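You operate a simulated robot arm through the tools that you are given. There is no shell and no other tool. Be economical: measure what you need, move in short steps, check, and stop when the job is done.

You run a simulated robot arm. Do the job below in one go: nothing can be reset, and whatever is moved stays where it is left.

Task
Put one of the stop buttons from the fourth shelf from the bottom of the parts rack on the second shelf from the bottom of the parts rack. Then stack the parts carton that says "pumps" from the top of the grey steel table on top of the parts carton labelled "valves". Then open the third drawer from the top of the plan chest. Keep to this order. Set down upright: stop button.

Only the result counts: the job must be done as asked and must still hold three seconds after the hand-in. Knocking over, shifting, dropping, spilling or breaking anything else fails it.

Robot
A 6-joint arm with a fingered hand on a trunk, on a base that drives. Base frame: it is fixed to the floor where the robot stands at the start and does not move with it; the origin is under the middle of the robot, x ahead of it, y to its left, z up. Units: m, degrees, N and s.
With the tool pointing down near the work surface it reaches from about 0.24 to 0.56 m from the robot's upright axis, wherever it stands. Its first joint turns from -166.0 to 166.0 degrees. Places, roughly: parts carton [-1.25, -1.25, 0.75]; second shelf of the parts rack [0.7, -0.2, 0.6]; third drawer of the plan chest [-6.6, 0.2, 0.4]. Payload 3.1 kg.
Tool frame: the origin (TCP) lies between the finger pads and is the grasp point; the fingertips stand 0.022 m ahead of it; z points along the fingers, y is the line along which they close. Largest opening 0.132 m; the body of the gripper starts 0.06 m behind the TCP. The gripper is a hand of 4 fingers: y runs from the thumb to the fingers, the wrist lies at [0, 0, -0.218] in the tool frame, and closing takes about 1.5 s.
Orientation is that of the tool frame in the base frame, as a unit quaternion [w, x, y, z]. With the fingers straight down and closing along the base's y, the tool's x points along the base's -x, its y along +y and its z along -z.

Tools
- The arm moves only by the tool send_rows. Its argument "moves" is a list that holds one entry, the list of rows, each a list of 6 numbers: the shift along the base's x, y, z in m, then the turn, a rotation vector about the base's x, y, z in rad. In form: [[[tx, ty, tz, ax, ay, az], ...]]. A call has 1 to 20 rows; each row shifts and turns the commanded pose from where the row before left it. "jaw" is the opening, from 0 (shut) to 1 (fully open), set as the call begins (left out, the last holds). A row lasts 0.2 s, in which the tool goes at most 0.05 m and 8.6 degrees; a call with a longer step from one row to the next is refused whole, and so is a gripper value outside its range. A pose out of reach is approached as far as the arm can. The call stops where the force on the tool passes 40 N (or 10 N more than at its start, if that is more) or the arm is blocked; 0.2 s more then pass. Each finger travels about 0.153 m/s and halts on what it meets, pressing with about 32 N; the grip force reading is that of the motor and also rises with nothing between the fingers. The clock runs only during rows and for 0.2 s after the last one: add rows that do not move to give the fingers time. The reply holds the time, the measured pose of the TCP, the force on the tool along the base axes, the opening and the grip force, in the units named above and with some noise, with the torque about the TCP (base axes, N m) and any sound that the robot's microphone picked up.
- Cameras (640 x 400 px; columns grow to the right, rows downward): "scene" is now at [0.0271, 0.1182, 1.5361]; the picture's right is [-0.39, -0.92, 0.00], its down [-0.41, 0.17, -0.89] and it looks along [0.82, -0.34, -0.45] (base axes); focal length 265 px, centre (320, 200). "wrist" rides on the gripper at [0.053, -0.053, -0.084] in the tool frame; the picture's right is [0.71, 0.71, 0.00], its down [-0.53, 0.53, -0.67] and it looks along [-0.47, 0.47, 0.74] (tool axes); focal length 247 px, centre (320, 200).
- snapshot(camera): a new picture of that camera. It takes no simulated time.
- raise_lower(by): slides the trunk up (or, below 0, down) by that many m; the arm and the scene camera ride with it, the base frame stays. It gives what a move gives, with no picture.
- steer(legs): drives the robot by 1 to 6 legs, each [ahead, left, turn to the left] in m, m and degrees, along the robot's own axes; the way and the turn of a leg run together, so that a leg with both is an arc; at most 1.5 m and 180 degrees a leg. The arm and the cameras ride along, it lands a little off, and it stops where it bumps. It gives what a move gives.
- finger_targets(finger1, finger2, finger3, thumb_bend): sets how far each is bent, from 0 (flat) to 1 (curled in); at 0.3 the hand is open as for a grip, at 0.7 the pads meet at the TCP. One left out holds its place. A second passes; each finger stops where it meets its share of the squeeze, and holds until it gets a number again. A gripper value or a shape takes the hand back. It gives what a move gives, with no picture; readings hold the bend of each and the force on the fingers (four entries, about 0 where the hand has none), thumb and palm.
- set_grasp(shape): the hand has 4 fingers and takes this shape, open, in about a second: jaw (thumb against the fingers, like two jaws); tri (thumb and two fingers); tip (a fingertip pinch); poke (one finger out to press); point (the index stretched); flat (the hand flat); cup (the hand cupped); fist (a fist). The gripper value then closes the fingers along that shape, each until it touches; the sizes above hold for jaw. It gives what a move gives, with no picture.
- head_to(pan, tilt): turns the head with the scene camera to pan (to the left, within 155 degrees either way) and tilt (down, from -29 to 69), counted from straight ahead of the robot. It gives what a move gives.
- point_at(camera, pixels): for up to 12 pixels [column, row] of the newest picture of that camera ("zoom" is the newest enlarged one), the place [x, y, z] in the base frame of the surface seen there, good to about 0.002 m, but the place of the scene camera against the robot may be out by one fixed shift of up to 0.012 m in any direction. It takes no simulated time.
- zoom(camera, box): a new picture of the part [left, top, right, bottom] of that camera's present view, enlarged. It takes no simulated time.
- job_done(): hands the job in; it is judged then, once.

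Work in short steps. Measure before you move; look again where a grasp or a placing could have gone wrong, and mend it. You have 110 turns and 90 pictures in all, those below and enlarged ones among them. Open the gripper and draw the arm clear of the work before you hand the job in, unless the task says otherwise; then end with one line.

The tools are called after "Emit:" by a JSON object that holds its "fn" and its "kwargs". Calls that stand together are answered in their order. send_rows: Moves the arm, as the interface text tells. Its arguments: {"type":"object","properties":{"moves":{"type":"array"},"jaw":{"type":"number"}},"required":["moves"]} The other tools are called the same way: raise_lower (by) slides the trunk up or down; set_grasp (shape) gives the hand a shape; finger_targets (finger1, finger2, finger3, thumb_bend) moves the fingers one by one; steer (legs) drives the base; head_to (pan, tilt) turns the head that bears the scene camera; snapshot (camera) takes a picture; point_at (camera, pixels) gives the place of the surface under pixels of a picture; zoom (camera, box) takes an enlarged picture of a part of a camera's view; job_done () hands the job in.

At the start:

```text
time_s: 0.0
ee_pos: [0.3814, -0.1084, 1.0004]
tool_rot: [0.0, -0.001, 1.0, 0.0]
force: [-0.5, 0.2, -0.3]
moment: [0.02, 0.05, 0.02]
grip_width: 0.1318
grasp_force: 0.0
shape: jaw
bend: [0.3, 0.3, 0.3, 0.3]
finger forces: [0.0, 0.1, 0.0, 0.1, 0.1, 0.0]
trunk travel left (down, up): [-0.175, 0.211]
robot x, y, heading: [-0.0001, -0.0002, -0.2]
head pan, tilt: [-22.7, 26.6]
```

scene: 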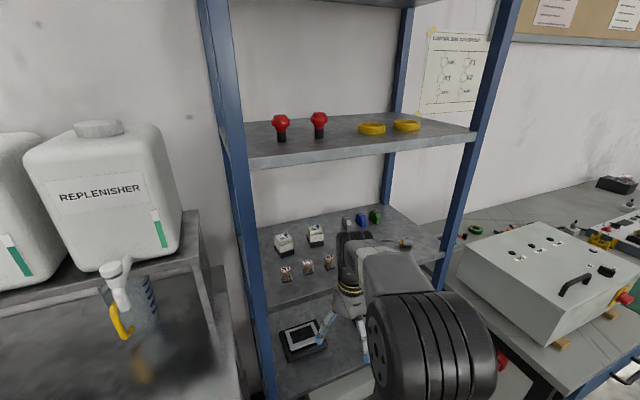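
wrist: 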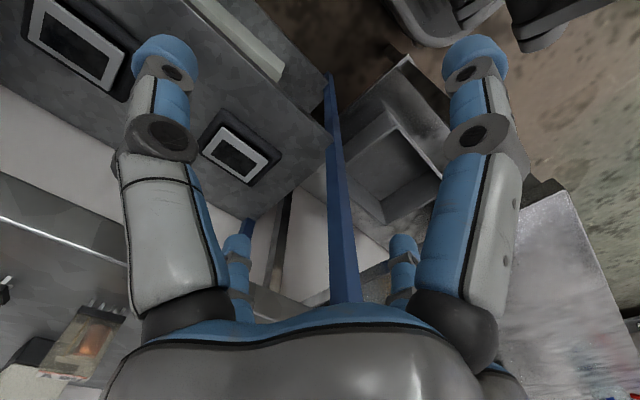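

The scene picture shows red stop buttons at (281,125) and (319,122) on a shelf; I measure them, the shelves and the posts.

Emit:
{"fn": "point_at", "kwargs": {"camera": "scene", "pixels": [[281, 120], [282, 138], [319, 117], [319, 135], [250, 160], [470, 134], [400, 110], [285, 265], [300, 320], [290, 375], [240, 200], [465, 190]]}}

Emit:
{"fn": "zoom", "kwargs": {"camera": "scene", "box": [220, 80, 480, 240]}}

Emit:
{"fn": "head_to", "kwargs": {"pan": -15, "tilt": 50}}

Emit:
{"fn": "snapshot", "kwargs": {"camera": "scene"}}

```text
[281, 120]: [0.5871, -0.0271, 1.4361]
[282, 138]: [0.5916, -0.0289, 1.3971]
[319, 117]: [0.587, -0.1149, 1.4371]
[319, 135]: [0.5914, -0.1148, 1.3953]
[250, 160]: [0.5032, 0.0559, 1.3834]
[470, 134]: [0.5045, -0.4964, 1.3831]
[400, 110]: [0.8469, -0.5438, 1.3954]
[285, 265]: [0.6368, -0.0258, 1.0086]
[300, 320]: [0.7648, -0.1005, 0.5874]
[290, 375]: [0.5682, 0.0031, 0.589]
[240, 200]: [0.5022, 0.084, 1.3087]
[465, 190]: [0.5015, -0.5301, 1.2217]
```

```text
2.46 times, centred on (350, 160) of scene
```

zoom: 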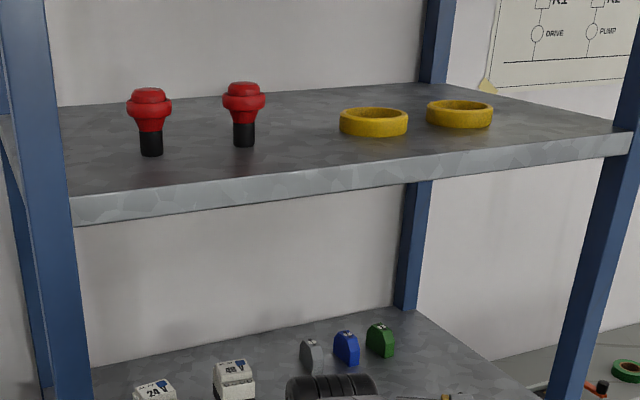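

```text
time_s: 0.9
ee_pos: [0.3824, -0.11, 1.0005]
tool_rot: [0.0, 0.0, 1.0, 0.0]
force: [0.7, 1.0, 0.0]
moment: [0.02, -0.01, -0.02]
grip_width: 0.132
grasp_force: 0.1
shape: jaw
bend: [0.3, 0.3, 0.3, 0.3]
finger forces: [0.0, 0.0, 0.0, 0.0, 0.0, 0.0]
trunk travel left (down, up): [-0.175, 0.211]
robot x, y, heading: [-0.0032, 0.0018, -0.1]
head pan, tilt: [-15.0, 50.0]
```

```text
86 pictures are left
```

scene: 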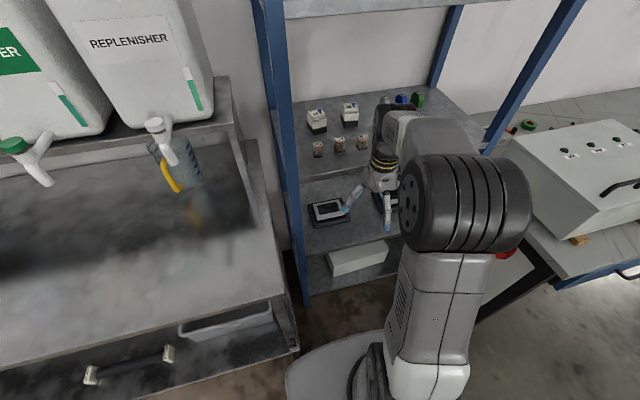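

The fourth shelf is at z≈1.385, the second at 0.587. I raise the trunk and then tilt the tool forward, staying in front of the rack.

Emit:
{"fn": "raise_lower", "kwargs": {"by": 0.2}}

Emit:
{"fn": "send_rows", "kwargs": {"moves": [[[-0.01, 0, 0.04, 0, -0.14, 0], [-0.01, 0, 0.04, 0, -0.14, 0], [-0.01, 0, 0.04, 0, -0.14, 0], [-0.01, 0, 0.04, 0, -0.14, 0], [-0.01, 0, 0.04, 0, -0.14, 0], [0, 0, 0.04, 0, -0.14, 0], [0, 0, 0.04, 0, -0.14, 0], [0, 0, 0.04, 0, -0.067, 0]]]}}

Emit:
{"fn": "head_to", "kwargs": {"pan": -10, "tilt": 35}}

Emit:
{"fn": "snapshot", "kwargs": {"camera": "scene"}}

Emit:
{"fn": "snapshot", "kwargs": {"camera": "wrist"}}

```text
time_s: 3.0
ee_pos: [0.3822, -0.1083, 1.1994]
tool_rot: [0.001, 0.0, 1.0, 0.0]
force: [-0.6, 0.6, -0.5]
moment: [-0.03, 0.0, 0.0]
grip_width: 0.132
grasp_force: 0.0
shape: jaw
bend: [0.3, 0.3, 0.3, 0.3]
finger forces: [0.0, 0.0, 0.0, 0.0, 0.0, 0.0]
trunk travel left (down, up): [-0.375, 0.011]
robot x, y, heading: [0.0005, 0.0011, -0.0]
head pan, tilt: [-15.0, 50.0]
```

```text
time_s: 4.8
ee_pos: [0.3312, -0.1088, 1.5203]
tool_rot: [0.5, 0.0, 0.866, 0.0]
force: [0.3, -0.5, 0.1]
moment: [0.0, 0.04, 0.02]
grip_width: 0.1319
grasp_force: 0.1
shape: jaw
bend: [0.3, 0.3, 0.3, 0.3]
finger forces: [0.0, 0.0, 0.0, 0.0, 0.1, 0.1]
trunk travel left (down, up): [-0.375, 0.011]
robot x, y, heading: [-0.0027, -0.0037, -0.0]
head pan, tilt: [-15.0, 50.0]
```

```text
time_s: 5.6
ee_pos: [0.3306, -0.11, 1.5208]
tool_rot: [0.5, 0.0, 0.866, 0.001]
force: [0.3, 0.1, -0.6]
moment: [-0.02, 0.01, -0.04]
grip_width: 0.132
grasp_force: 0.1
shape: jaw
bend: [0.3, 0.3, 0.3, 0.3]
finger forces: [0.0, 0.1, 0.1, 0.1, 0.0, 0.1]
trunk travel left (down, up): [-0.375, 0.011]
robot x, y, heading: [-0.0004, 0.0016, -0.0]
head pan, tilt: [-10.0, 35.0]
```

```text
85 pictures are left
```

scene: 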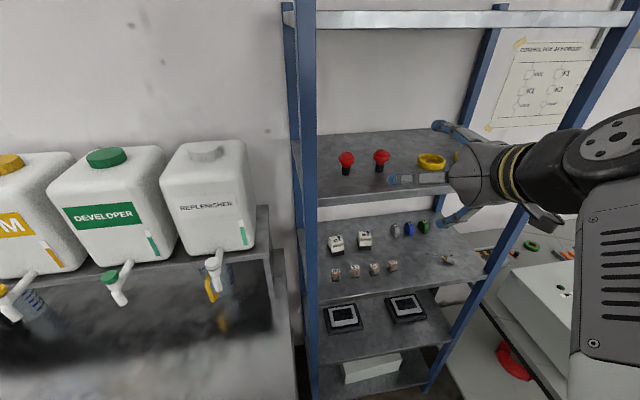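

```text
84 pictures are left
```

wrist: 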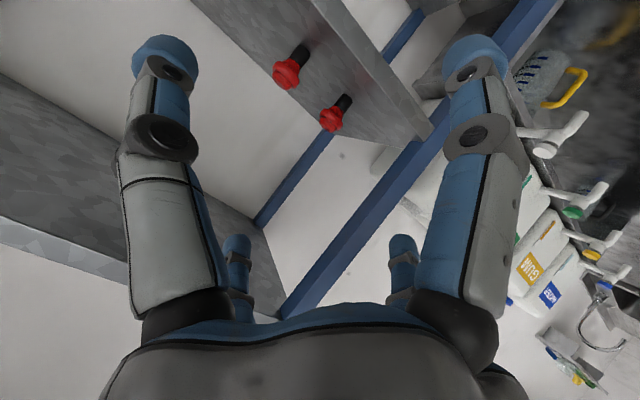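

The hand now points 30° below horizontal. I measure shelf two's free space and zoom on hand and buttons.

Emit:
{"fn": "point_at", "kwargs": {"camera": "scene", "pixels": [[342, 316], [358, 326], [330, 310], [388, 302], [425, 318], [422, 296], [440, 310], [455, 305], [346, 157], [381, 154], [346, 170], [381, 168]]}}

Emit:
{"fn": "zoom", "kwargs": {"camera": "scene", "box": [300, 100, 560, 262]}}

Emit:
{"fn": "zoom", "kwargs": {"camera": "scene", "box": [300, 250, 500, 375]}}

```text
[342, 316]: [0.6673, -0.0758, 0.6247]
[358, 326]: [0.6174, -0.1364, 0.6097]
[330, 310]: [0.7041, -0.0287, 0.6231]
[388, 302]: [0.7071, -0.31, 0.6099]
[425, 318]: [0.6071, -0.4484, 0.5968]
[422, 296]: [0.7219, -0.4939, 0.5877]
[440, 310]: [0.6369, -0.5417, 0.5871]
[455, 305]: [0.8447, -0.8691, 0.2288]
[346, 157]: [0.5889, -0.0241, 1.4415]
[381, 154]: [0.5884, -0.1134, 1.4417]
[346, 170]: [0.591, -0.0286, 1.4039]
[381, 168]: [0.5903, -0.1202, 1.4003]
```

```text
2.46 times, centred on (430, 181) of scene
```

zoom: 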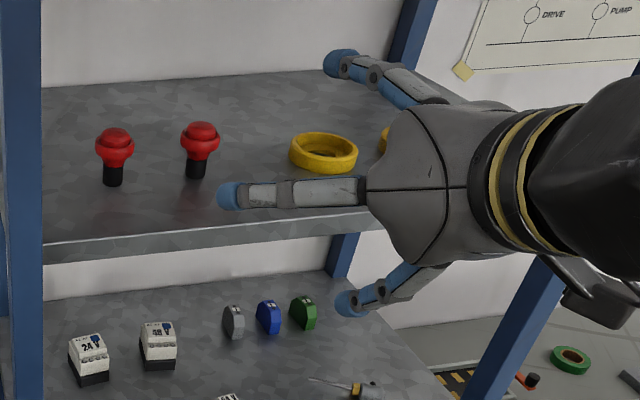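

```text
3.20 times, centred on (400, 312) of scene
```

zoom: 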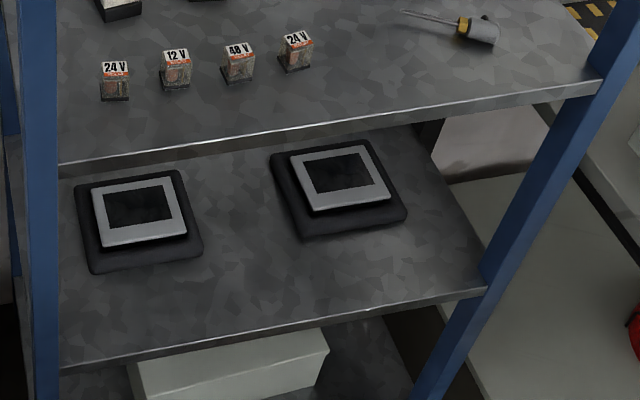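

The hand has four digits in a cross pattern (top, bottom, near, far), so the lower one could hit the shelf. I look at the "tip" shape.

Emit:
{"fn": "set_grasp", "kwargs": {"shape": "tip"}}

Emit:
{"fn": "snapshot", "kwargs": {"camera": "wrist"}}

Emit:
{"fn": "zoom", "kwargs": {"camera": "scene", "box": [350, 80, 560, 240]}}

```text
time_s: 6.5
ee_pos: [0.3319, -0.1096, 1.5196]
tool_rot: [0.5, 0.001, 0.866, 0.0]
force: [0.0, -0.4, 0.1]
moment: [0.0, 0.03, 0.0]
grip_width: 0.1317
grasp_force: 0.0
shape: tip
bend: [0.11, 0.3, 0.11, 0.3]
finger forces: [0.0, 0.0, 0.1, 0.0, 0.0, 0.0]
trunk travel left (down, up): [-0.375, 0.011]
robot x, y, heading: [-0.0001, 0.0015, 0.1]
head pan, tilt: [-10.0, 35.0]
```

```text
81 pictures are left
```

wrist: 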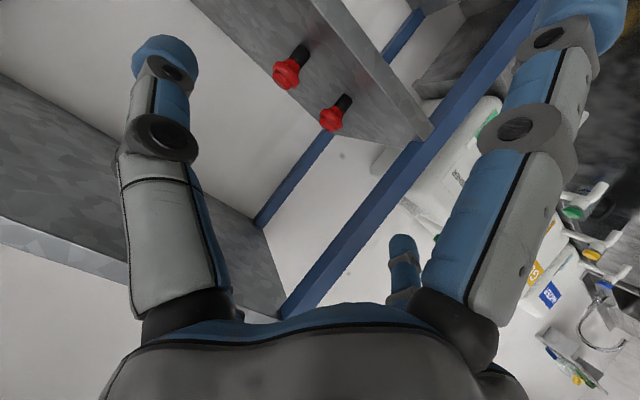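

```text
2.50 times, centred on (455, 160) of scene
```

zoom: 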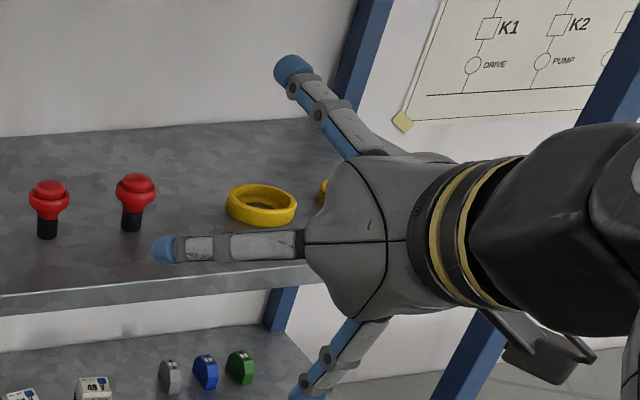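

In "tip", fingers 1 and 3 splay outwards. I try curling 1 and 3 fully in, leaving finger 2 and the thumb as the pinch.

Emit:
{"fn": "finger_targets", "kwargs": {"finger1": 1, "finger3": 1, "finger2": 0.4, "thumb_bend": 0.4}}

Emit:
{"fn": "snapshot", "kwargs": {"camera": "wrist"}}

Emit:
{"fn": "zoom", "kwargs": {"camera": "scene", "box": [350, 80, 560, 240]}}

```text
time_s: 7.5
ee_pos: [0.3307, -0.1099, 1.5189]
tool_rot: [0.499, 0.001, 0.866, -0.001]
force: [-0.2, -0.1, -0.3]
moment: [-0.01, 0.03, 0.0]
grip_width: 0.0434
grasp_force: 0.1
shape: fingers
bend: [0.83, 0.4, 0.83, 0.4]
finger forces: [0.1, 0.0, 0.0, 0.0, 0.1, 0.2]
trunk travel left (down, up): [-0.375, 0.011]
robot x, y, heading: [0.001, -0.0031, 0.2]
head pan, tilt: [-10.0, 35.0]
```

```text
79 pictures are left
```

wrist: 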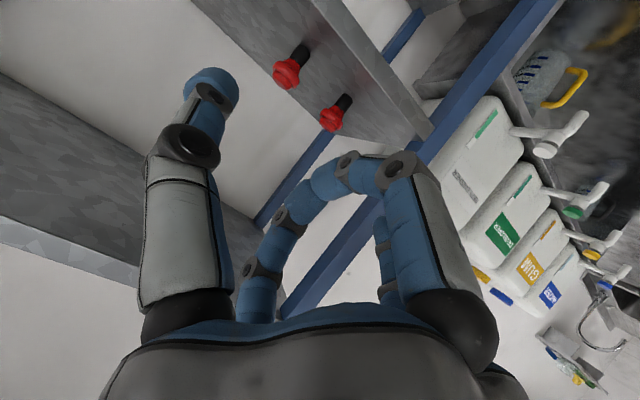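

```text
2.50 times, centred on (455, 160) of scene
```

zoom: 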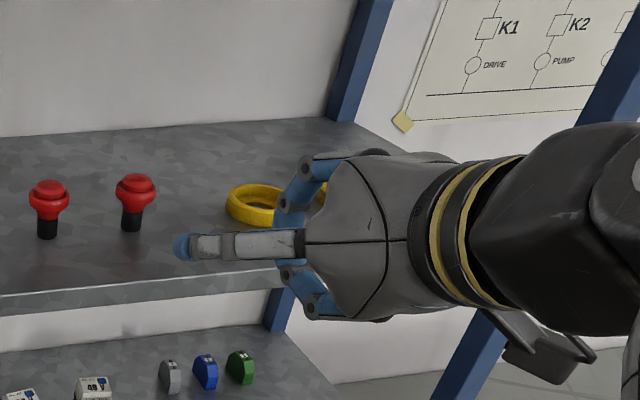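

Good: fingers 1 and 3 tuck in well behind the TCP. I measure the buttons with the wrist camera (285,73) and (332,118), which has no fixed offset.

Emit:
{"fn": "zoom", "kwargs": {"camera": "wrist", "box": [240, 20, 400, 120]}}

Emit:
{"fn": "point_at", "kwargs": {"camera": "wrist", "pixels": [[285, 74], [300, 52], [331, 119], [344, 103], [340, 60], [425, 120]]}}

Emit:
{"fn": "point_at", "kwargs": {"camera": "scene", "pixels": [[346, 157], [381, 154], [381, 190], [320, 200]]}}

```text
4.00 times, centred on (320, 70) of wrist
```

zoom: 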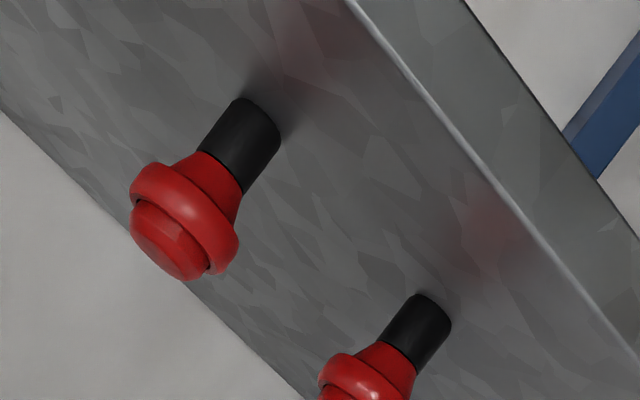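

```text
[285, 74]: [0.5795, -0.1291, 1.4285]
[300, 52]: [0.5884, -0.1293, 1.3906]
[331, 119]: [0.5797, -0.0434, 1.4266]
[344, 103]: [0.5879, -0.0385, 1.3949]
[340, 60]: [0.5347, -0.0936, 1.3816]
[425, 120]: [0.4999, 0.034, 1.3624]
```

```text
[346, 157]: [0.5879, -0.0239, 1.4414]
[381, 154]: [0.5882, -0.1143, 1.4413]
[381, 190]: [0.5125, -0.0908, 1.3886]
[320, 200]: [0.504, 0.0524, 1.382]
```

Button centre ≈ (0.600, −0.128), shelf top 1.382. I measure the head's height profile in the zoom.

Emit:
{"fn": "point_at", "kwargs": {"camera": "zoom", "pixels": [[165, 245], [185, 205], [205, 170], [230, 150], [150, 262], [140, 185], [232, 240], [215, 265], [220, 165], [255, 120]]}}

```text
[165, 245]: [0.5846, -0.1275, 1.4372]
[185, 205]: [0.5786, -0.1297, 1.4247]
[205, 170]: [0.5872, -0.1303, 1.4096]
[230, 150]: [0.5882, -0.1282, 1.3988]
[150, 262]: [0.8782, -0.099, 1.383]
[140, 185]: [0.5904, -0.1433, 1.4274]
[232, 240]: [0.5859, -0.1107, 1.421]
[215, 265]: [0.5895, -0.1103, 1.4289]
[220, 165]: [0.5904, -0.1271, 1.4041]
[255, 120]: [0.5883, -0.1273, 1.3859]
```

Widest rim at z≈1.424, r≈0.02. I set the pinch opening and move to a pre-grasp 0.1 m back along the tool axis.

Emit:
{"fn": "finger_targets", "kwargs": {"finger2": 0.44, "thumb_bend": 0.44}}

Emit:
{"fn": "send_rows", "kwargs": {"moves": [[[0.036, -0.0034, -0.0096, 0, 0, 0], [0.036, -0.0034, -0.0096, 0, 0, 0], [0.036, -0.0034, -0.0096, 0, 0, 0], [0.036, -0.0034, -0.0096, 0, 0, 0], [0.036, -0.0034, -0.0096, 0, 0, 0], [0, 0, 0, 0, 0, 0]]]}}

Emit:
{"fn": "snapshot", "kwargs": {"camera": "wrist"}}

Emit:
{"fn": "snapshot", "kwargs": {"camera": "scene"}}

```text
time_s: 8.5
ee_pos: [0.3314, -0.1093, 1.5202]
tool_rot: [0.5, 0.001, 0.866, -0.001]
force: [-0.7, -0.9, 0.5]
moment: [0.0, -0.01, -0.01]
grip_width: 0.0415
grasp_force: 0.0
shape: fingers
bend: [0.96, 0.44, 0.96, 0.44]
finger forces: [0.0, 0.0, 0.0, 0.1, 0.0, 0.0]
trunk travel left (down, up): [-0.375, 0.011]
robot x, y, heading: [-0.0008, -0.0001, -0.2]
head pan, tilt: [-10.0, 35.0]
```

```text
time_s: 9.9
ee_pos: [0.5116, -0.1252, 1.4735]
tool_rot: [0.501, 0.0, 0.865, 0.0]
force: [-0.3, -0.6, -0.2]
moment: [-0.04, -0.01, -0.01]
grip_width: 0.0419
grasp_force: 0.1
shape: fingers
bend: [0.96, 0.44, 0.96, 0.44]
finger forces: [0.1, 0.0, 0.0, 0.0, 0.0, 0.1]
trunk travel left (down, up): [-0.375, 0.011]
robot x, y, heading: [-0.0001, 0.0027, 0.1]
head pan, tilt: [-10.0, 35.0]
```

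```text
76 pictures are left
```

wrist: 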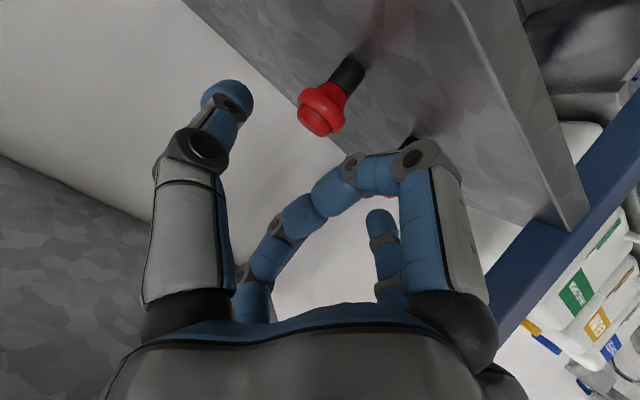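

```text
75 pictures are left
```

scene: 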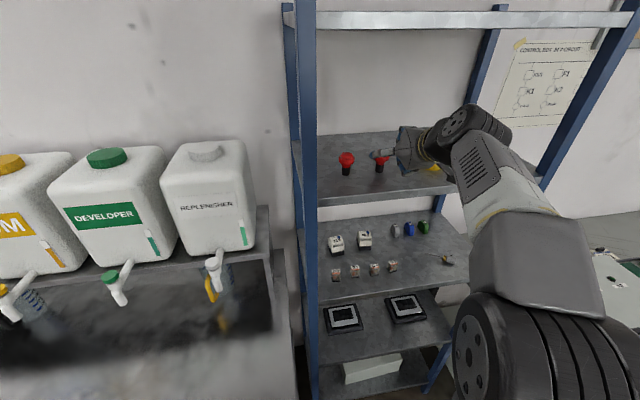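

The button head appears at (322,108), exactly where the tool axis predicts for 0.1 m ahead. I go in.

Emit:
{"fn": "send_rows", "kwargs": {"moves": [[[0.0175, -0.0003, -0.0102, 0, 0, 0], [0.0175, -0.0003, -0.0102, 0, 0, 0], [0.0175, -0.0003, -0.0102, 0, 0, 0], [0.0175, -0.0003, -0.0102, 0, 0, 0], [0.0175, -0.0003, -0.0102, 0, 0, 0], [0, 0, 0, 0, 0, 0]]]}}

Emit:
{"fn": "zoom", "kwargs": {"camera": "scene", "box": [320, 110, 480, 210]}}

Emit:
{"fn": "snapshot", "kwargs": {"camera": "wrist"}}

```text
time_s: 11.3
ee_pos: [0.5993, -0.1286, 1.4207]
tool_rot: [0.499, 0.0, 0.866, 0.0]
force: [-0.3, -0.3, -0.4]
moment: [0.02, 0.02, -0.02]
grip_width: 0.0418
grasp_force: 0.2
shape: fingers
bend: [0.96, 0.44, 0.96, 0.44]
finger forces: [0.0, 0.0, 0.1, 0.0, 0.1, 0.0]
trunk travel left (down, up): [-0.375, 0.011]
robot x, y, heading: [-0.003, -0.0016, -0.2]
head pan, tilt: [-10.0, 35.0]
```

```text
4.00 times, centred on (400, 160) of scene
```

zoom: 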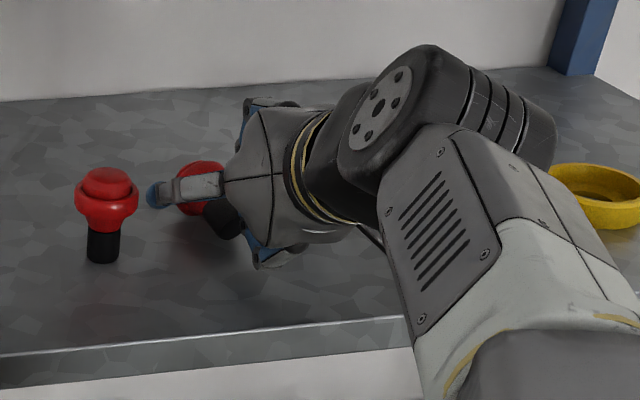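

```text
73 pictures are left
```

wrist: 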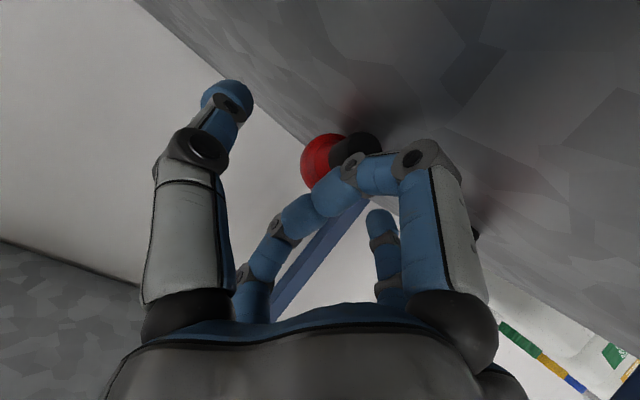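

The button looks tilted or pushed by the curled fingers; I zoom for a closer look before moving.

Emit:
{"fn": "zoom", "kwargs": {"camera": "wrist", "box": [260, 90, 420, 190]}}

Emit:
{"fn": "zoom", "kwargs": {"camera": "scene", "box": [330, 135, 400, 179]}}

Emit:
{"fn": "point_at", "kwargs": {"camera": "wrist", "pixels": [[318, 158], [352, 148], [372, 142], [330, 185], [310, 150]]}}

```text
4.00 times, centred on (340, 140) of wrist
```

zoom: 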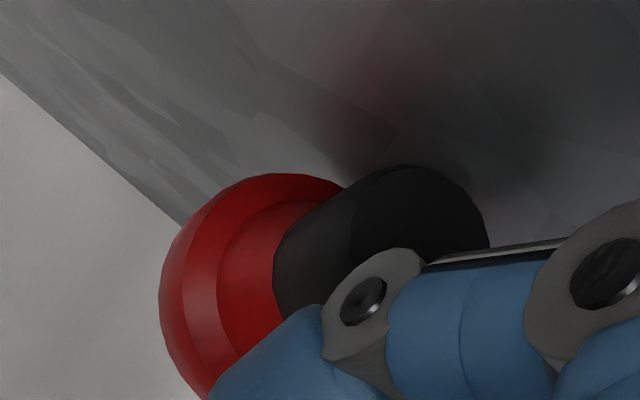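

```text
9.09 times, centred on (365, 157) of scene
```

zoom: 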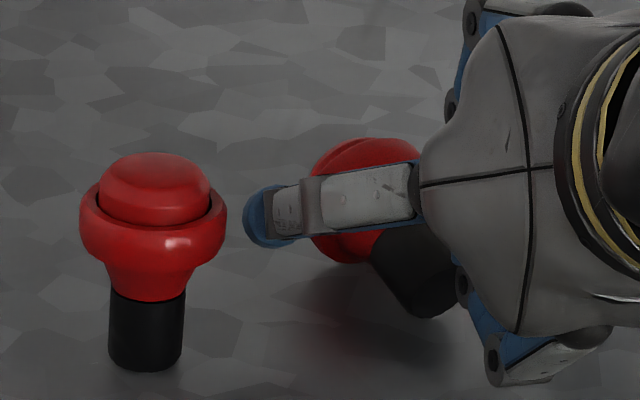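

```text
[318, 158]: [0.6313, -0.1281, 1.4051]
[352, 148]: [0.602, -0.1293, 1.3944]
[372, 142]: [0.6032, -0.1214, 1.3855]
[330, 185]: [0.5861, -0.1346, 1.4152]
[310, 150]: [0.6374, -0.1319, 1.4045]
```

It was tipped onto its side by the curled fingers (head pointing +x, lying). It has to be picked from above and turned upright; I back out along the tool axis and look.

Emit:
{"fn": "send_rows", "kwargs": {"moves": [[[-0.0175, 0, 0.0102, 0, 0, 0], [-0.03, 0, 0.0175, 0, 0, 0], [-0.03, 0, 0.0175, 0, 0, 0], [-0.03, 0, 0.0175, 0, 0, 0], [-0.03, 0, 0.0, 0, 0, 0], [-0.04, 0, 0.0, 0, 0, 0], [-0.04, 0, 0.0, 0, 0, 0]]]}}

Emit:
{"fn": "set_grasp", "kwargs": {"shape": "tip"}}

Emit:
{"fn": "zoom", "kwargs": {"camera": "wrist", "box": [220, 10, 420, 135]}}

Emit:
{"fn": "snapshot", "kwargs": {"camera": "scene"}}

```text
time_s: 12.9
ee_pos: [0.3778, -0.1273, 1.4848]
tool_rot: [0.5, -0.001, 0.866, 0.0]
force: [0.4, 0.2, 0.3]
moment: [-0.01, 0.0, -0.02]
grip_width: 0.042
grasp_force: 0.1
shape: fingers
bend: [0.96, 0.44, 0.96, 0.44]
finger forces: [0.0, 0.0, 0.0, 0.0, 0.0, 0.1]
trunk travel left (down, up): [-0.375, 0.011]
robot x, y, heading: [-0.0004, -0.0042, -0.2]
head pan, tilt: [-10.0, 35.0]
```

```text
time_s: 13.8
ee_pos: [0.3812, -0.1269, 1.4846]
tool_rot: [0.5, 0.001, 0.866, -0.001]
force: [-0.7, 0.2, -0.2]
moment: [-0.02, 0.01, 0.01]
grip_width: 0.132
grasp_force: 0.2
shape: tip
bend: [0.11, 0.3, 0.11, 0.3]
finger forces: [0.0, 0.1, 0.0, 0.0, 0.0, 0.1]
trunk travel left (down, up): [-0.375, 0.011]
robot x, y, heading: [-0.0016, 0.0015, 0.1]
head pan, tilt: [-10.0, 35.0]
```

```text
3.20 times, centred on (320, 72) of wrist
```

zoom: 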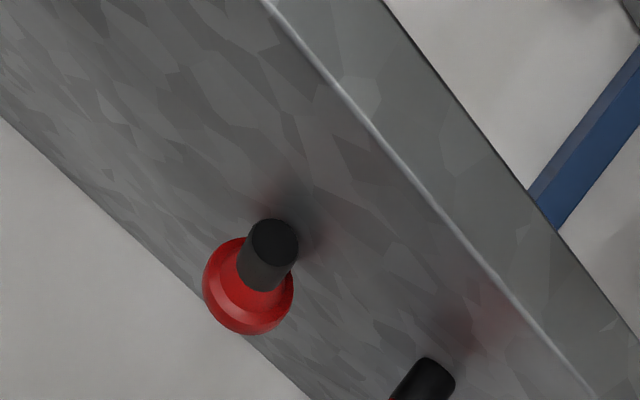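

```text
69 pictures are left
```

scene: 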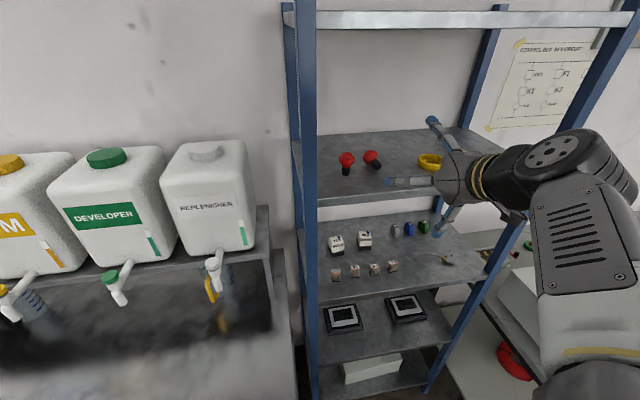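

It lies stably with the head away from me. I zoom for its axis and check shelf 5's underside for vertical clearance.

Emit:
{"fn": "point_at", "kwargs": {"camera": "zoom", "pixels": [[273, 240], [258, 275], [290, 262], [240, 265], [208, 290], [290, 300], [232, 310], [265, 325]]}}

Emit:
{"fn": "zoom", "kwargs": {"camera": "scene", "box": [330, 135, 410, 185]}}

Emit:
{"fn": "point_at", "kwargs": {"camera": "scene", "pixels": [[400, 13], [400, 22], [400, 27], [368, 154], [375, 160], [380, 166]]}}

```text
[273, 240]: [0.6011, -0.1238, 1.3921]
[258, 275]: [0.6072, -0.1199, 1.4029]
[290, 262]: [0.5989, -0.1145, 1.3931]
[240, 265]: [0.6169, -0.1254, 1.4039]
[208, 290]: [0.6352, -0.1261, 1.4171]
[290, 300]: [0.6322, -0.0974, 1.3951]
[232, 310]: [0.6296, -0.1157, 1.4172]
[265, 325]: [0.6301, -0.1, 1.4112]
```

```text
8.00 times, centred on (370, 160) of scene
```

zoom: 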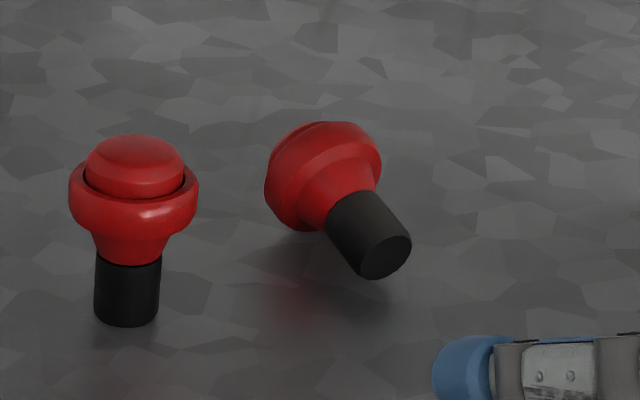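

```text
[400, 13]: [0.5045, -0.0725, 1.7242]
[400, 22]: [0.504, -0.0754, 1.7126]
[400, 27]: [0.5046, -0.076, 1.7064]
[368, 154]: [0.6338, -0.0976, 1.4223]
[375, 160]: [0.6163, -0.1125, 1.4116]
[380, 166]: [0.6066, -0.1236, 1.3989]
```

Shelf 5's underside is ≈1.70, so a tool pitched ~75° down just fits. I splay fingers 1/3 flat, set a narrow pinch, and reorient in front of the rack.

Emit:
{"fn": "finger_targets", "kwargs": {"finger1": 0, "finger3": 0, "finger2": 0.46, "thumb_bend": 0.46}}

Emit:
{"fn": "send_rows", "kwargs": {"moves": [[[0, -0.007, 0, 0, 0.131, 0], [0, -0.007, 0, 0, 0.131, 0], [0, -0.007, 0, 0, 0.131, 0], [0, -0.007, 0, 0, 0.131, 0], [0, -0.007, 0, 0, 0.131, 0], [0, -0.007, 0, 0, 0.131, 0], [0, -0.007, -0.02, 0, 0, 0.14], [0, -0.007, -0.03, 0, 0, 0.14], [0, 0, 0, 0, 0, 0]]]}}

Emit:
{"fn": "snapshot", "kwargs": {"camera": "scene"}}

Emit:
{"fn": "snapshot", "kwargs": {"camera": "wrist"}}

```text
time_s: 14.8
ee_pos: [0.3802, -0.1277, 1.4843]
tool_rot: [0.5, 0.002, 0.866, -0.001]
force: [-0.1, -0.5, -0.4]
moment: [0.0, 0.0, -0.01]
grip_width: 0.0958
grasp_force: 0.0
shape: fingers
bend: [0.01, 0.46, 0.01, 0.46]
finger forces: [0.0, 0.0, 0.1, 0.1, 0.0, 0.1]
trunk travel left (down, up): [-0.375, 0.011]
robot x, y, heading: [-0.0032, 0.0018, -0.1]
head pan, tilt: [-10.0, 35.0]
```

```text
time_s: 16.8
ee_pos: [0.375, -0.1779, 1.4169]
tool_rot: [0.128, -0.14, 0.982, 0.018]
force: [0.1, 0.5, 0.1]
moment: [0.0, -0.01, 0.0]
grip_width: 0.0961
grasp_force: 0.1
shape: fingers
bend: [0.0, 0.46, 0.01, 0.46]
finger forces: [0.1, 0.1, 0.0, 0.1, 0.1, 0.0]
out of reach, approached as far as the arm can: row 6
trunk travel left (down, up): [-0.375, 0.011]
robot x, y, heading: [-0.0017, -0.0024, -0.1]
head pan, tilt: [-10.0, 35.0]
```

```text
67 pictures are left
```

scene: 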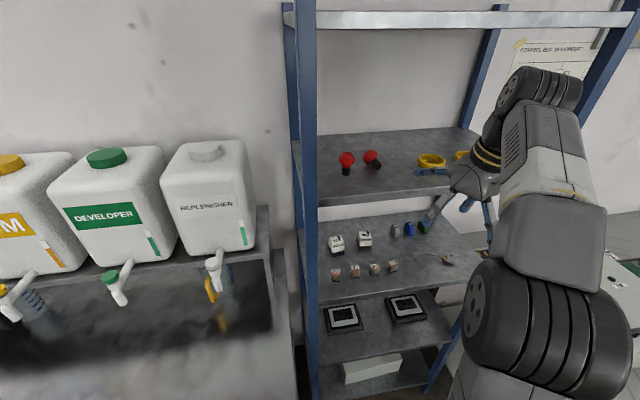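

```text
66 pictures are left
```

wrist: 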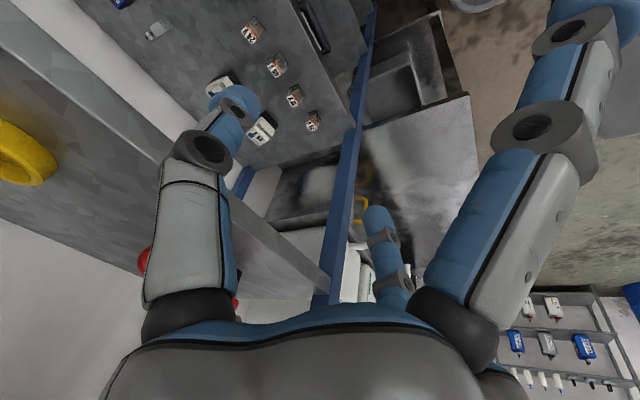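

The wrist drum shows at (540,85); I measure its height against the shelf-5 underside (1.70).

Emit:
{"fn": "point_at", "kwargs": {"camera": "scene", "pixels": [[540, 72], [525, 75], [505, 100], [560, 85], [550, 110], [485, 150], [432, 170], [425, 225]]}}

```text
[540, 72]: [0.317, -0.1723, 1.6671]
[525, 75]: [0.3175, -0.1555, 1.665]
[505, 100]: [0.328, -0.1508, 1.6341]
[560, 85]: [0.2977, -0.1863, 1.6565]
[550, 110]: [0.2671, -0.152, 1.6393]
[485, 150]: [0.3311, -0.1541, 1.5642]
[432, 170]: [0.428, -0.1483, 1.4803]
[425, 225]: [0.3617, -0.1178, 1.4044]
```

Drum top would be ~1.66 at grasp height, fitting under 1.70. Before reaching in I check base clearance to the rack, in case I need to drive closer.

Emit:
{"fn": "head_to", "kwargs": {"pan": 20, "tilt": 65}}

Emit:
{"fn": "snapshot", "kwargs": {"camera": "scene"}}

```text
time_s: 17.8
ee_pos: [0.3759, -0.1788, 1.4179]
tool_rot: [0.128, -0.139, 0.982, 0.018]
force: [0.0, -0.6, -0.9]
moment: [-0.01, 0.02, -0.03]
grip_width: 0.0959
grasp_force: 0.0
shape: fingers
bend: [0.0, 0.46, 0.01, 0.46]
finger forces: [0.0, 0.0, 0.0, 0.0, 0.1, 0.0]
trunk travel left (down, up): [-0.375, 0.011]
robot x, y, heading: [-0.0019, -0.0007, -0.2]
head pan, tilt: [20.0, 65.0]
```

```text
65 pictures are left
```

scene: 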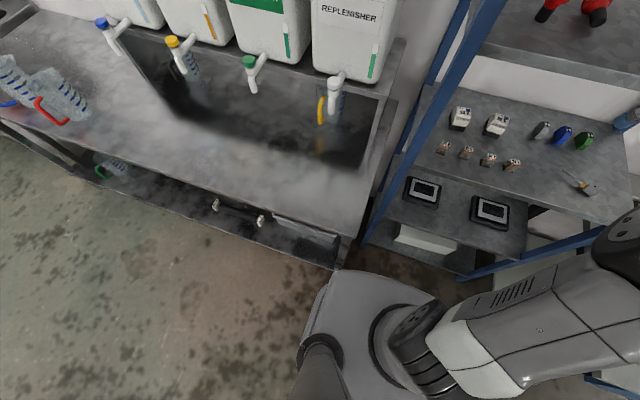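

Emit:
{"fn": "point_at", "kwargs": {"camera": "scene", "pixels": [[336, 275], [380, 272], [430, 292], [310, 330], [335, 265], [462, 278], [370, 240], [410, 350]]}}

```text
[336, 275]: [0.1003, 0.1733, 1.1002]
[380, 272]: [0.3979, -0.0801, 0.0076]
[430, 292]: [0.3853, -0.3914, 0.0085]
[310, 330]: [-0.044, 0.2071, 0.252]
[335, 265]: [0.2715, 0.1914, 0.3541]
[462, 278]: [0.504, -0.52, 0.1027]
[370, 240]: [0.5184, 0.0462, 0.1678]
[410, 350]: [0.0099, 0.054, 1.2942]
```

The shoulder is around (0,0,1.29). I drive 0.08 ahead and 0.08 right for reach (clear of the sink corner at (0.27,0.19) and the rack at x=0.5).

Emit:
{"fn": "steer", "kwargs": {"legs": [[0.0, -0.08, 0], [0.08, 0, 0]]}}

Emit:
{"fn": "head_to", "kwargs": {"pan": -10, "tilt": 30}}

Emit:
{"fn": "snapshot", "kwargs": {"camera": "scene"}}

Emit:
{"fn": "snapshot", "kwargs": {"camera": "wrist"}}

```text
time_s: 19.5
ee_pos: [0.4554, -0.2598, 1.4179]
tool_rot: [0.128, -0.138, 0.982, 0.018]
force: [0.8, 0.6, -0.1]
moment: [0.02, 0.02, 0.01]
grip_width: 0.096
grasp_force: 0.1
shape: fingers
bend: [0.0, 0.46, 0.01, 0.46]
finger forces: [0.0, 0.0, 0.0, 0.1, 0.0, 0.1]
trunk travel left (down, up): [-0.375, 0.011]
robot x, y, heading: [0.0799, -0.0805, 0.1]
head pan, tilt: [20.0, 65.0]
```

```text
time_s: 20.5
ee_pos: [0.4543, -0.2586, 1.4176]
tool_rot: [0.128, -0.138, 0.982, 0.017]
force: [0.4, -0.4, 0.3]
moment: [0.05, -0.02, 0.01]
grip_width: 0.096
grasp_force: 0.0
shape: fingers
bend: [0.0, 0.46, 0.01, 0.46]
finger forces: [0.0, 0.0, 0.0, 0.0, 0.0, 0.0]
trunk travel left (down, up): [-0.375, 0.011]
robot x, y, heading: [0.0801, -0.0845, -0.1]
head pan, tilt: [-10.0, 30.0]
```

```text
64 pictures are left
```

scene: 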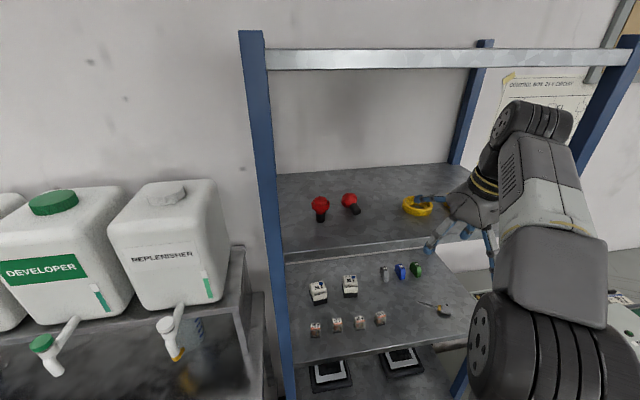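

```text
63 pictures are left
```

wrist: 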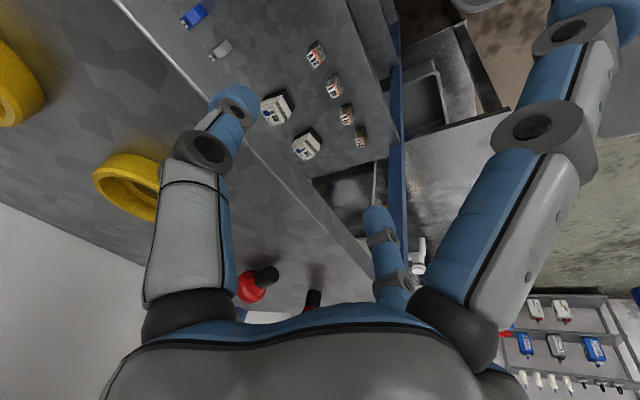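

I sweep left in front of the shelf to line up with the button's axis.

Emit:
{"fn": "send_rows", "kwargs": {"moves": [[[0, 0.03, 0, 0, 0, 0], [0, 0.032, 0, 0, 0, 0], [0, 0.032, 0, 0, 0, 0], [0, 0, 0, 0, 0, 0]]]}}

Emit:
{"fn": "snapshot", "kwargs": {"camera": "wrist"}}

Emit:
{"fn": "zoom", "kwargs": {"camera": "scene", "box": [280, 150, 520, 300]}}

```text
time_s: 21.5
ee_pos: [0.4537, -0.1647, 1.4182]
tool_rot: [0.129, -0.138, 0.982, 0.019]
force: [0.1, 0.4, -0.8]
moment: [-0.01, 0.0, 0.01]
grip_width: 0.0961
grasp_force: 0.0
shape: fingers
bend: [0.0, 0.46, 0.01, 0.46]
finger forces: [0.1, 0.1, 0.0, 0.1, 0.1, 0.0]
trunk travel left (down, up): [-0.375, 0.011]
robot x, y, heading: [0.0807, -0.0807, -0.1]
head pan, tilt: [-10.0, 30.0]
```

```text
62 pictures are left
```

wrist: 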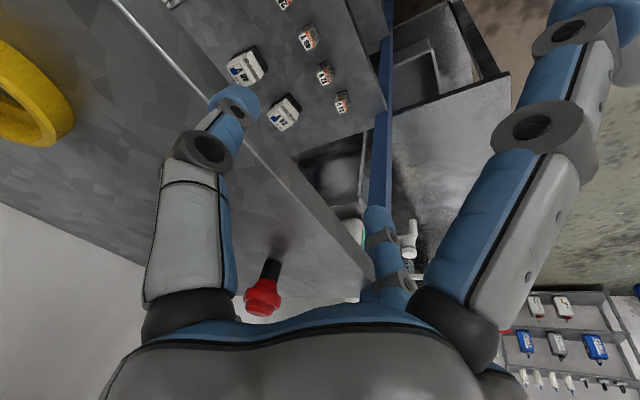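

```text
2.67 times, centred on (400, 225) of scene
```

zoom: 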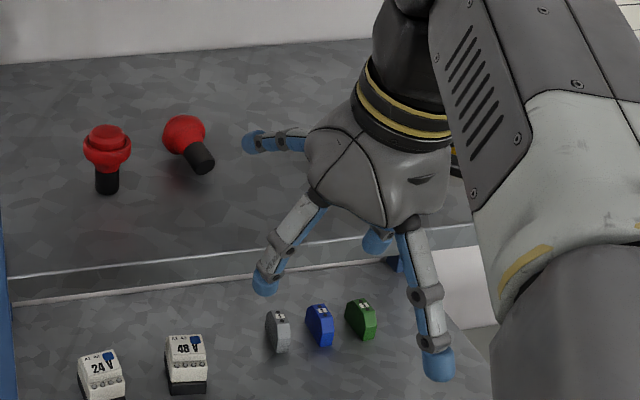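

I measure fingertip heights, especially the near splayed finger at (437,362).

Emit:
{"fn": "point_at", "kwargs": {"camera": "zoom", "pixels": [[437, 365], [437, 380], [265, 288], [375, 245], [252, 145], [185, 130], [203, 160]]}}

```text
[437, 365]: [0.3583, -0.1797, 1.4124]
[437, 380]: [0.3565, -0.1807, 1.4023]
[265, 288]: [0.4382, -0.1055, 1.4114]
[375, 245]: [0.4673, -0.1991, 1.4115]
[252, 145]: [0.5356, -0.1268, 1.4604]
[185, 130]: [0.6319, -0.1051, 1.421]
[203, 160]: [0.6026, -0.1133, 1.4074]
```

Tips clear the shelf by ~1 cm. I move in along the button's axis, first most of the way.

Emit:
{"fn": "send_rows", "kwargs": {"moves": [[[0.03, 0.0084, -0.001, 0, 0, 0], [0.03, 0.0084, -0.001, 0, 0, 0], [0.03, 0.0084, -0.001, 0, 0, 0], [0.03, 0.0084, -0.001, 0, 0, 0], [0, 0, 0, 0, 0, 0]]]}}

Emit:
{"fn": "zoom", "kwargs": {"camera": "scene", "box": [280, 30, 520, 270]}}

Emit:
{"fn": "snapshot", "kwargs": {"camera": "wrist"}}

```text
time_s: 22.7
ee_pos: [0.5597, -0.1291, 1.4075]
tool_rot: [0.138, -0.137, 0.981, 0.017]
force: [-2.1, -2.2, 17.7]
moment: [0.79, 0.17, 0.07]
grip_width: 0.0957
grasp_force: 9.3
shape: fingers
bend: [0.0, 0.45, 0.01, 0.46]
finger forces: [0.0, 17.3, 0.0, 0.0, 0.7, 0.0]
out of reach, approached as far as the arm can: row 4
trunk travel left (down, up): [-0.375, 0.011]
robot x, y, heading: [0.077, -0.0761, -0.1]
head pan, tilt: [-10.0, 30.0]
stopped in row 5: the force on the tool passed its limit at 44 N (the readings are from after the stop); the commanded pose is now the measured one
```

```text
1.67 times, centred on (400, 150) of scene
```

zoom: 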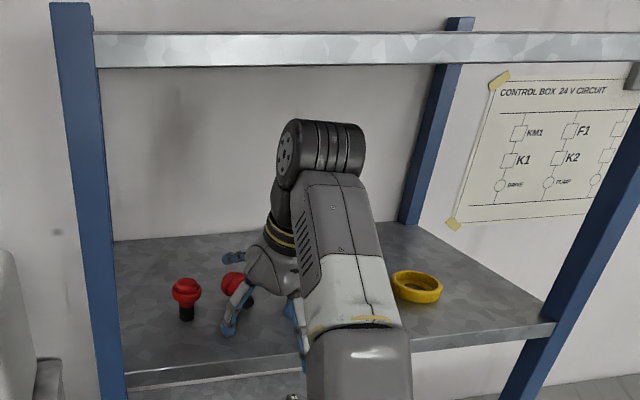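

```text
59 pictures are left
```

wrist: 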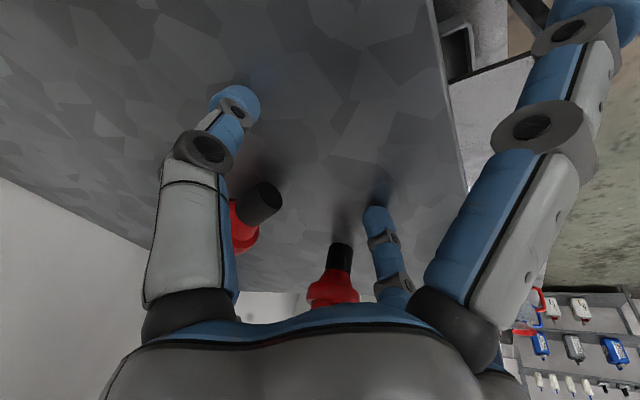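

The arm ran out of reach and finger 2 touched the shelf. I lift slightly and back out, then look at the base's footprint to drive closer.

Emit:
{"fn": "send_rows", "kwargs": {"moves": [[[0, 0, 0.008, 0, 0, 0], [-0.03, -0.0084, 0.002, 0, 0, 0], [-0.03, -0.0084, 0, 0, 0, 0], [-0.04, -0.0112, 0, 0, 0, 0], [-0.04, -0.0112, 0, 0, 0, 0], [-0.03, -0.0084, 0, 0, 0, 0]]]}}

Emit:
{"fn": "head_to", "kwargs": {"pan": 60, "tilt": 69}}

Emit:
{"fn": "snapshot", "kwargs": {"camera": "scene"}}

```text
time_s: 24.1
ee_pos: [0.3861, -0.1763, 1.4124]
tool_rot: [0.135, -0.138, 0.981, 0.017]
force: [-0.8, -0.1, 0.9]
moment: [0.01, 0.01, 0.02]
grip_width: 0.096
grasp_force: 0.1
shape: fingers
bend: [0.0, 0.46, 0.01, 0.46]
finger forces: [0.0, 0.0, 0.0, 0.0, 0.1, 0.0]
out of reach, approached as far as the arm can: row 1
trunk travel left (down, up): [-0.375, 0.011]
robot x, y, heading: [0.0808, -0.0833, -0.1]
head pan, tilt: [-10.0, 30.0]
```

```text
time_s: 25.5
ee_pos: [0.3871, -0.1775, 1.412]
tool_rot: [0.134, -0.137, 0.981, 0.017]
force: [-0.8, 0.2, -0.8]
moment: [0.01, 0.01, 0.02]
grip_width: 0.096
grasp_force: 0.0
shape: fingers
bend: [0.0, 0.46, 0.01, 0.46]
finger forces: [0.2, 0.0, 0.0, 0.0, 0.0, 0.0]
trunk travel left (down, up): [-0.375, 0.011]
robot x, y, heading: [0.0809, -0.081, -0.1]
head pan, tilt: [60.0, 68.8]
```

```text
58 pictures are left
```

scene: 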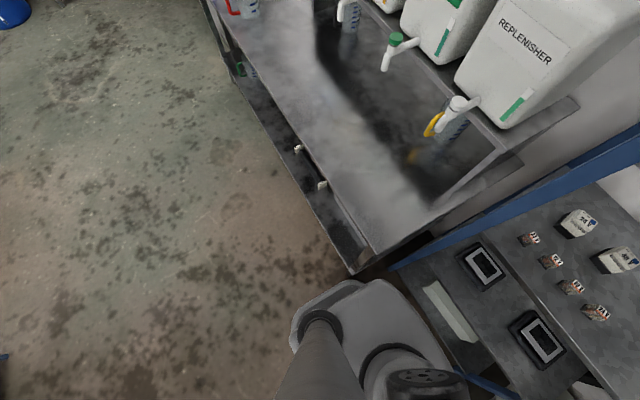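

I measure the grey platform edge here to know whether it is the base.

Emit:
{"fn": "point_at", "kwargs": {"camera": "scene", "pixels": [[300, 315], [330, 295], [375, 285], [400, 295], [430, 330], [295, 345], [352, 272], [410, 385]]}}

```text
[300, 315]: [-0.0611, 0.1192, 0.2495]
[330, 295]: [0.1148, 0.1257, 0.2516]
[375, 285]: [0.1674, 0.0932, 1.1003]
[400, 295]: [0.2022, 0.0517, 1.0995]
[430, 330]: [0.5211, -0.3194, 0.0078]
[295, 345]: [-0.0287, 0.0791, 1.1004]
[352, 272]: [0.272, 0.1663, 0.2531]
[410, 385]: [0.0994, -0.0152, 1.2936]
```

Base half-width ≈0.2 (left edge y≈0.12 now); sink corner at y 0.166. Driving 0.07 ahead with a slight right shift is safe.

Emit:
{"fn": "steer", "kwargs": {"legs": [[0.07, -0.02, 0]]}}

Emit:
{"fn": "head_to", "kwargs": {"pan": 0, "tilt": 25}}

Emit:
{"fn": "zoom", "kwargs": {"camera": "wrist", "box": [160, 150, 480, 350]}}

Emit:
{"fn": "snapshot", "kwargs": {"camera": "scene"}}

```text
time_s: 26.5
ee_pos: [0.4501, -0.2014, 1.411]
tool_rot: [0.135, -0.141, 0.981, 0.018]
force: [0.4, -0.3, 0.1]
moment: [0.04, 0.03, 0.02]
grip_width: 0.0959
grasp_force: 0.0
shape: fingers
bend: [0.0, 0.46, 0.01, 0.46]
finger forces: [0.0, 0.1, 0.0, 0.0, 0.1, 0.1]
trunk travel left (down, up): [-0.375, 0.011]
robot x, y, heading: [0.1415, -0.1053, 0.5]
head pan, tilt: [60.0, 68.8]
```

```text
time_s: 27.8
ee_pos: [0.4507, -0.2002, 1.412]
tool_rot: [0.134, -0.142, 0.981, 0.017]
force: [0.0, -0.6, 0.0]
moment: [-0.02, 0.03, -0.03]
grip_width: 0.0956
grasp_force: 0.1
shape: fingers
bend: [0.0, 0.46, 0.01, 0.46]
finger forces: [0.1, 0.0, 0.1, 0.0, 0.0, 0.0]
trunk travel left (down, up): [-0.375, 0.011]
robot x, y, heading: [0.145, -0.1055, 0.5]
head pan, tilt: [0.0, 25.0]
```

```text
2.00 times, centred on (320, 250) of wrist
```

zoom: 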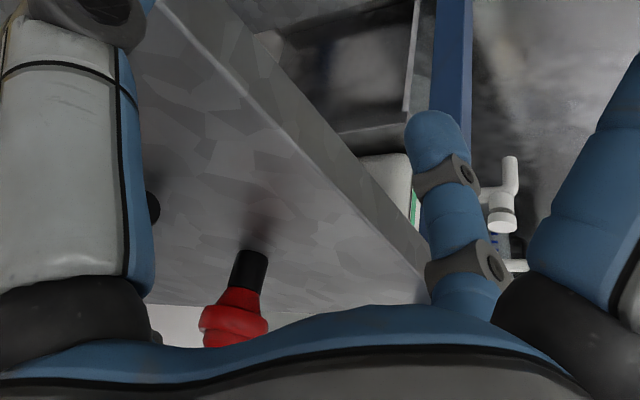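

```text
56 pictures are left
```

scene: 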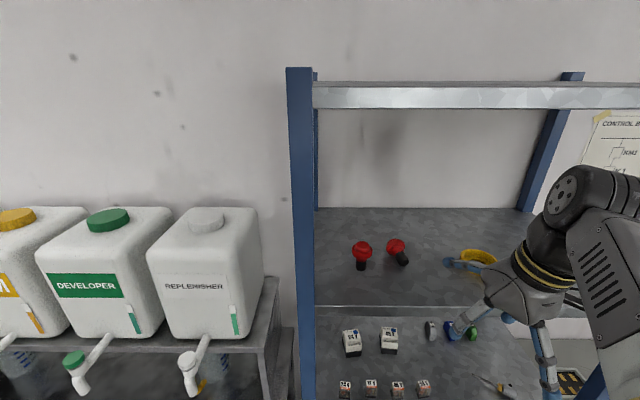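

I line up and enter: 0.035 left, then ~0.12 along the axis, keeping z≈1.413.

Emit:
{"fn": "send_rows", "kwargs": {"moves": [[[0, 0.035, 0.001, 0, 0, 0], [0.03, 0.0084, 0, 0, 0, 0], [0.03, 0.0084, 0, 0, 0, 0], [0.03, 0.0084, 0, 0, 0, 0], [0.03, 0.0084, 0, 0, 0, 0], [0, 0, 0, 0, 0, 0]]]}}

Emit:
{"fn": "zoom", "kwargs": {"camera": "scene", "box": [320, 200, 520, 325]}}

Emit:
{"fn": "snapshot", "kwargs": {"camera": "wrist"}}

```text
time_s: 29.2
ee_pos: [0.5683, -0.1318, 1.4129]
tool_rot: [0.136, -0.141, 0.98, 0.018]
force: [-0.4, 0.5, 0.4]
moment: [0.0, 0.0, -0.01]
grip_width: 0.0961
grasp_force: 0.0
shape: fingers
bend: [0.0, 0.46, 0.01, 0.46]
finger forces: [0.0, 0.0, 0.0, 0.0, 0.0, 0.1]
trunk travel left (down, up): [-0.375, 0.011]
robot x, y, heading: [0.1428, -0.1053, 0.5]
head pan, tilt: [0.0, 25.0]
```

```text
3.20 times, centred on (420, 262) of scene
```

zoom: 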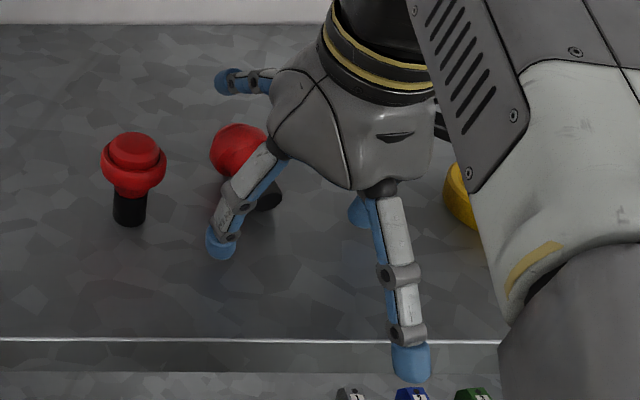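

```text
54 pictures are left
```

wrist: 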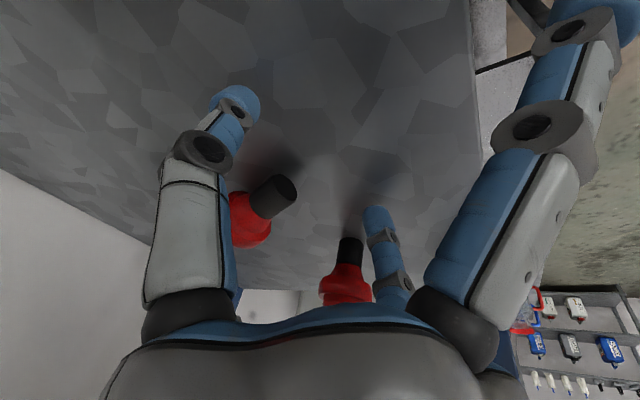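

I re-measure the button with the wrist camera to refine the last 6 cm.

Emit:
{"fn": "point_at", "kwargs": {"camera": "wrist", "pixels": [[286, 188], [265, 195], [275, 210], [245, 205], [262, 235], [240, 232], [250, 245], [235, 196]]}}

Emit:
{"fn": "zoom", "kwargs": {"camera": "wrist", "box": [200, 150, 360, 250]}}

```text
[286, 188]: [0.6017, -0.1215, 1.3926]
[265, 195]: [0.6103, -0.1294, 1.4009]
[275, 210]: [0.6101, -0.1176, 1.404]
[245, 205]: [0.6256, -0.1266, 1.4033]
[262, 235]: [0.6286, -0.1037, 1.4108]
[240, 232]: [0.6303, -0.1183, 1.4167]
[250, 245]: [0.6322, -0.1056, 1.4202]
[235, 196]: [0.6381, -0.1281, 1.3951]
```

```text
4.00 times, centred on (280, 200) of wrist
```

zoom: 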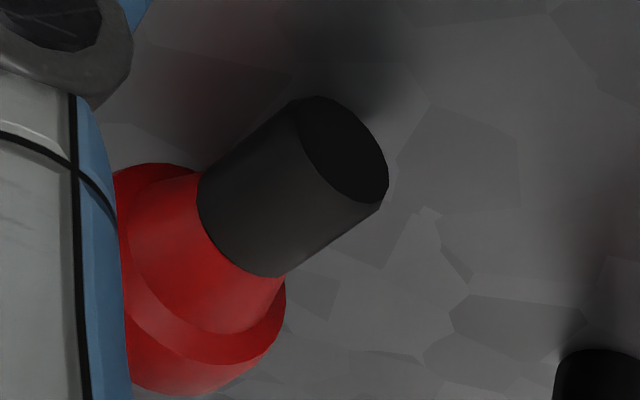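

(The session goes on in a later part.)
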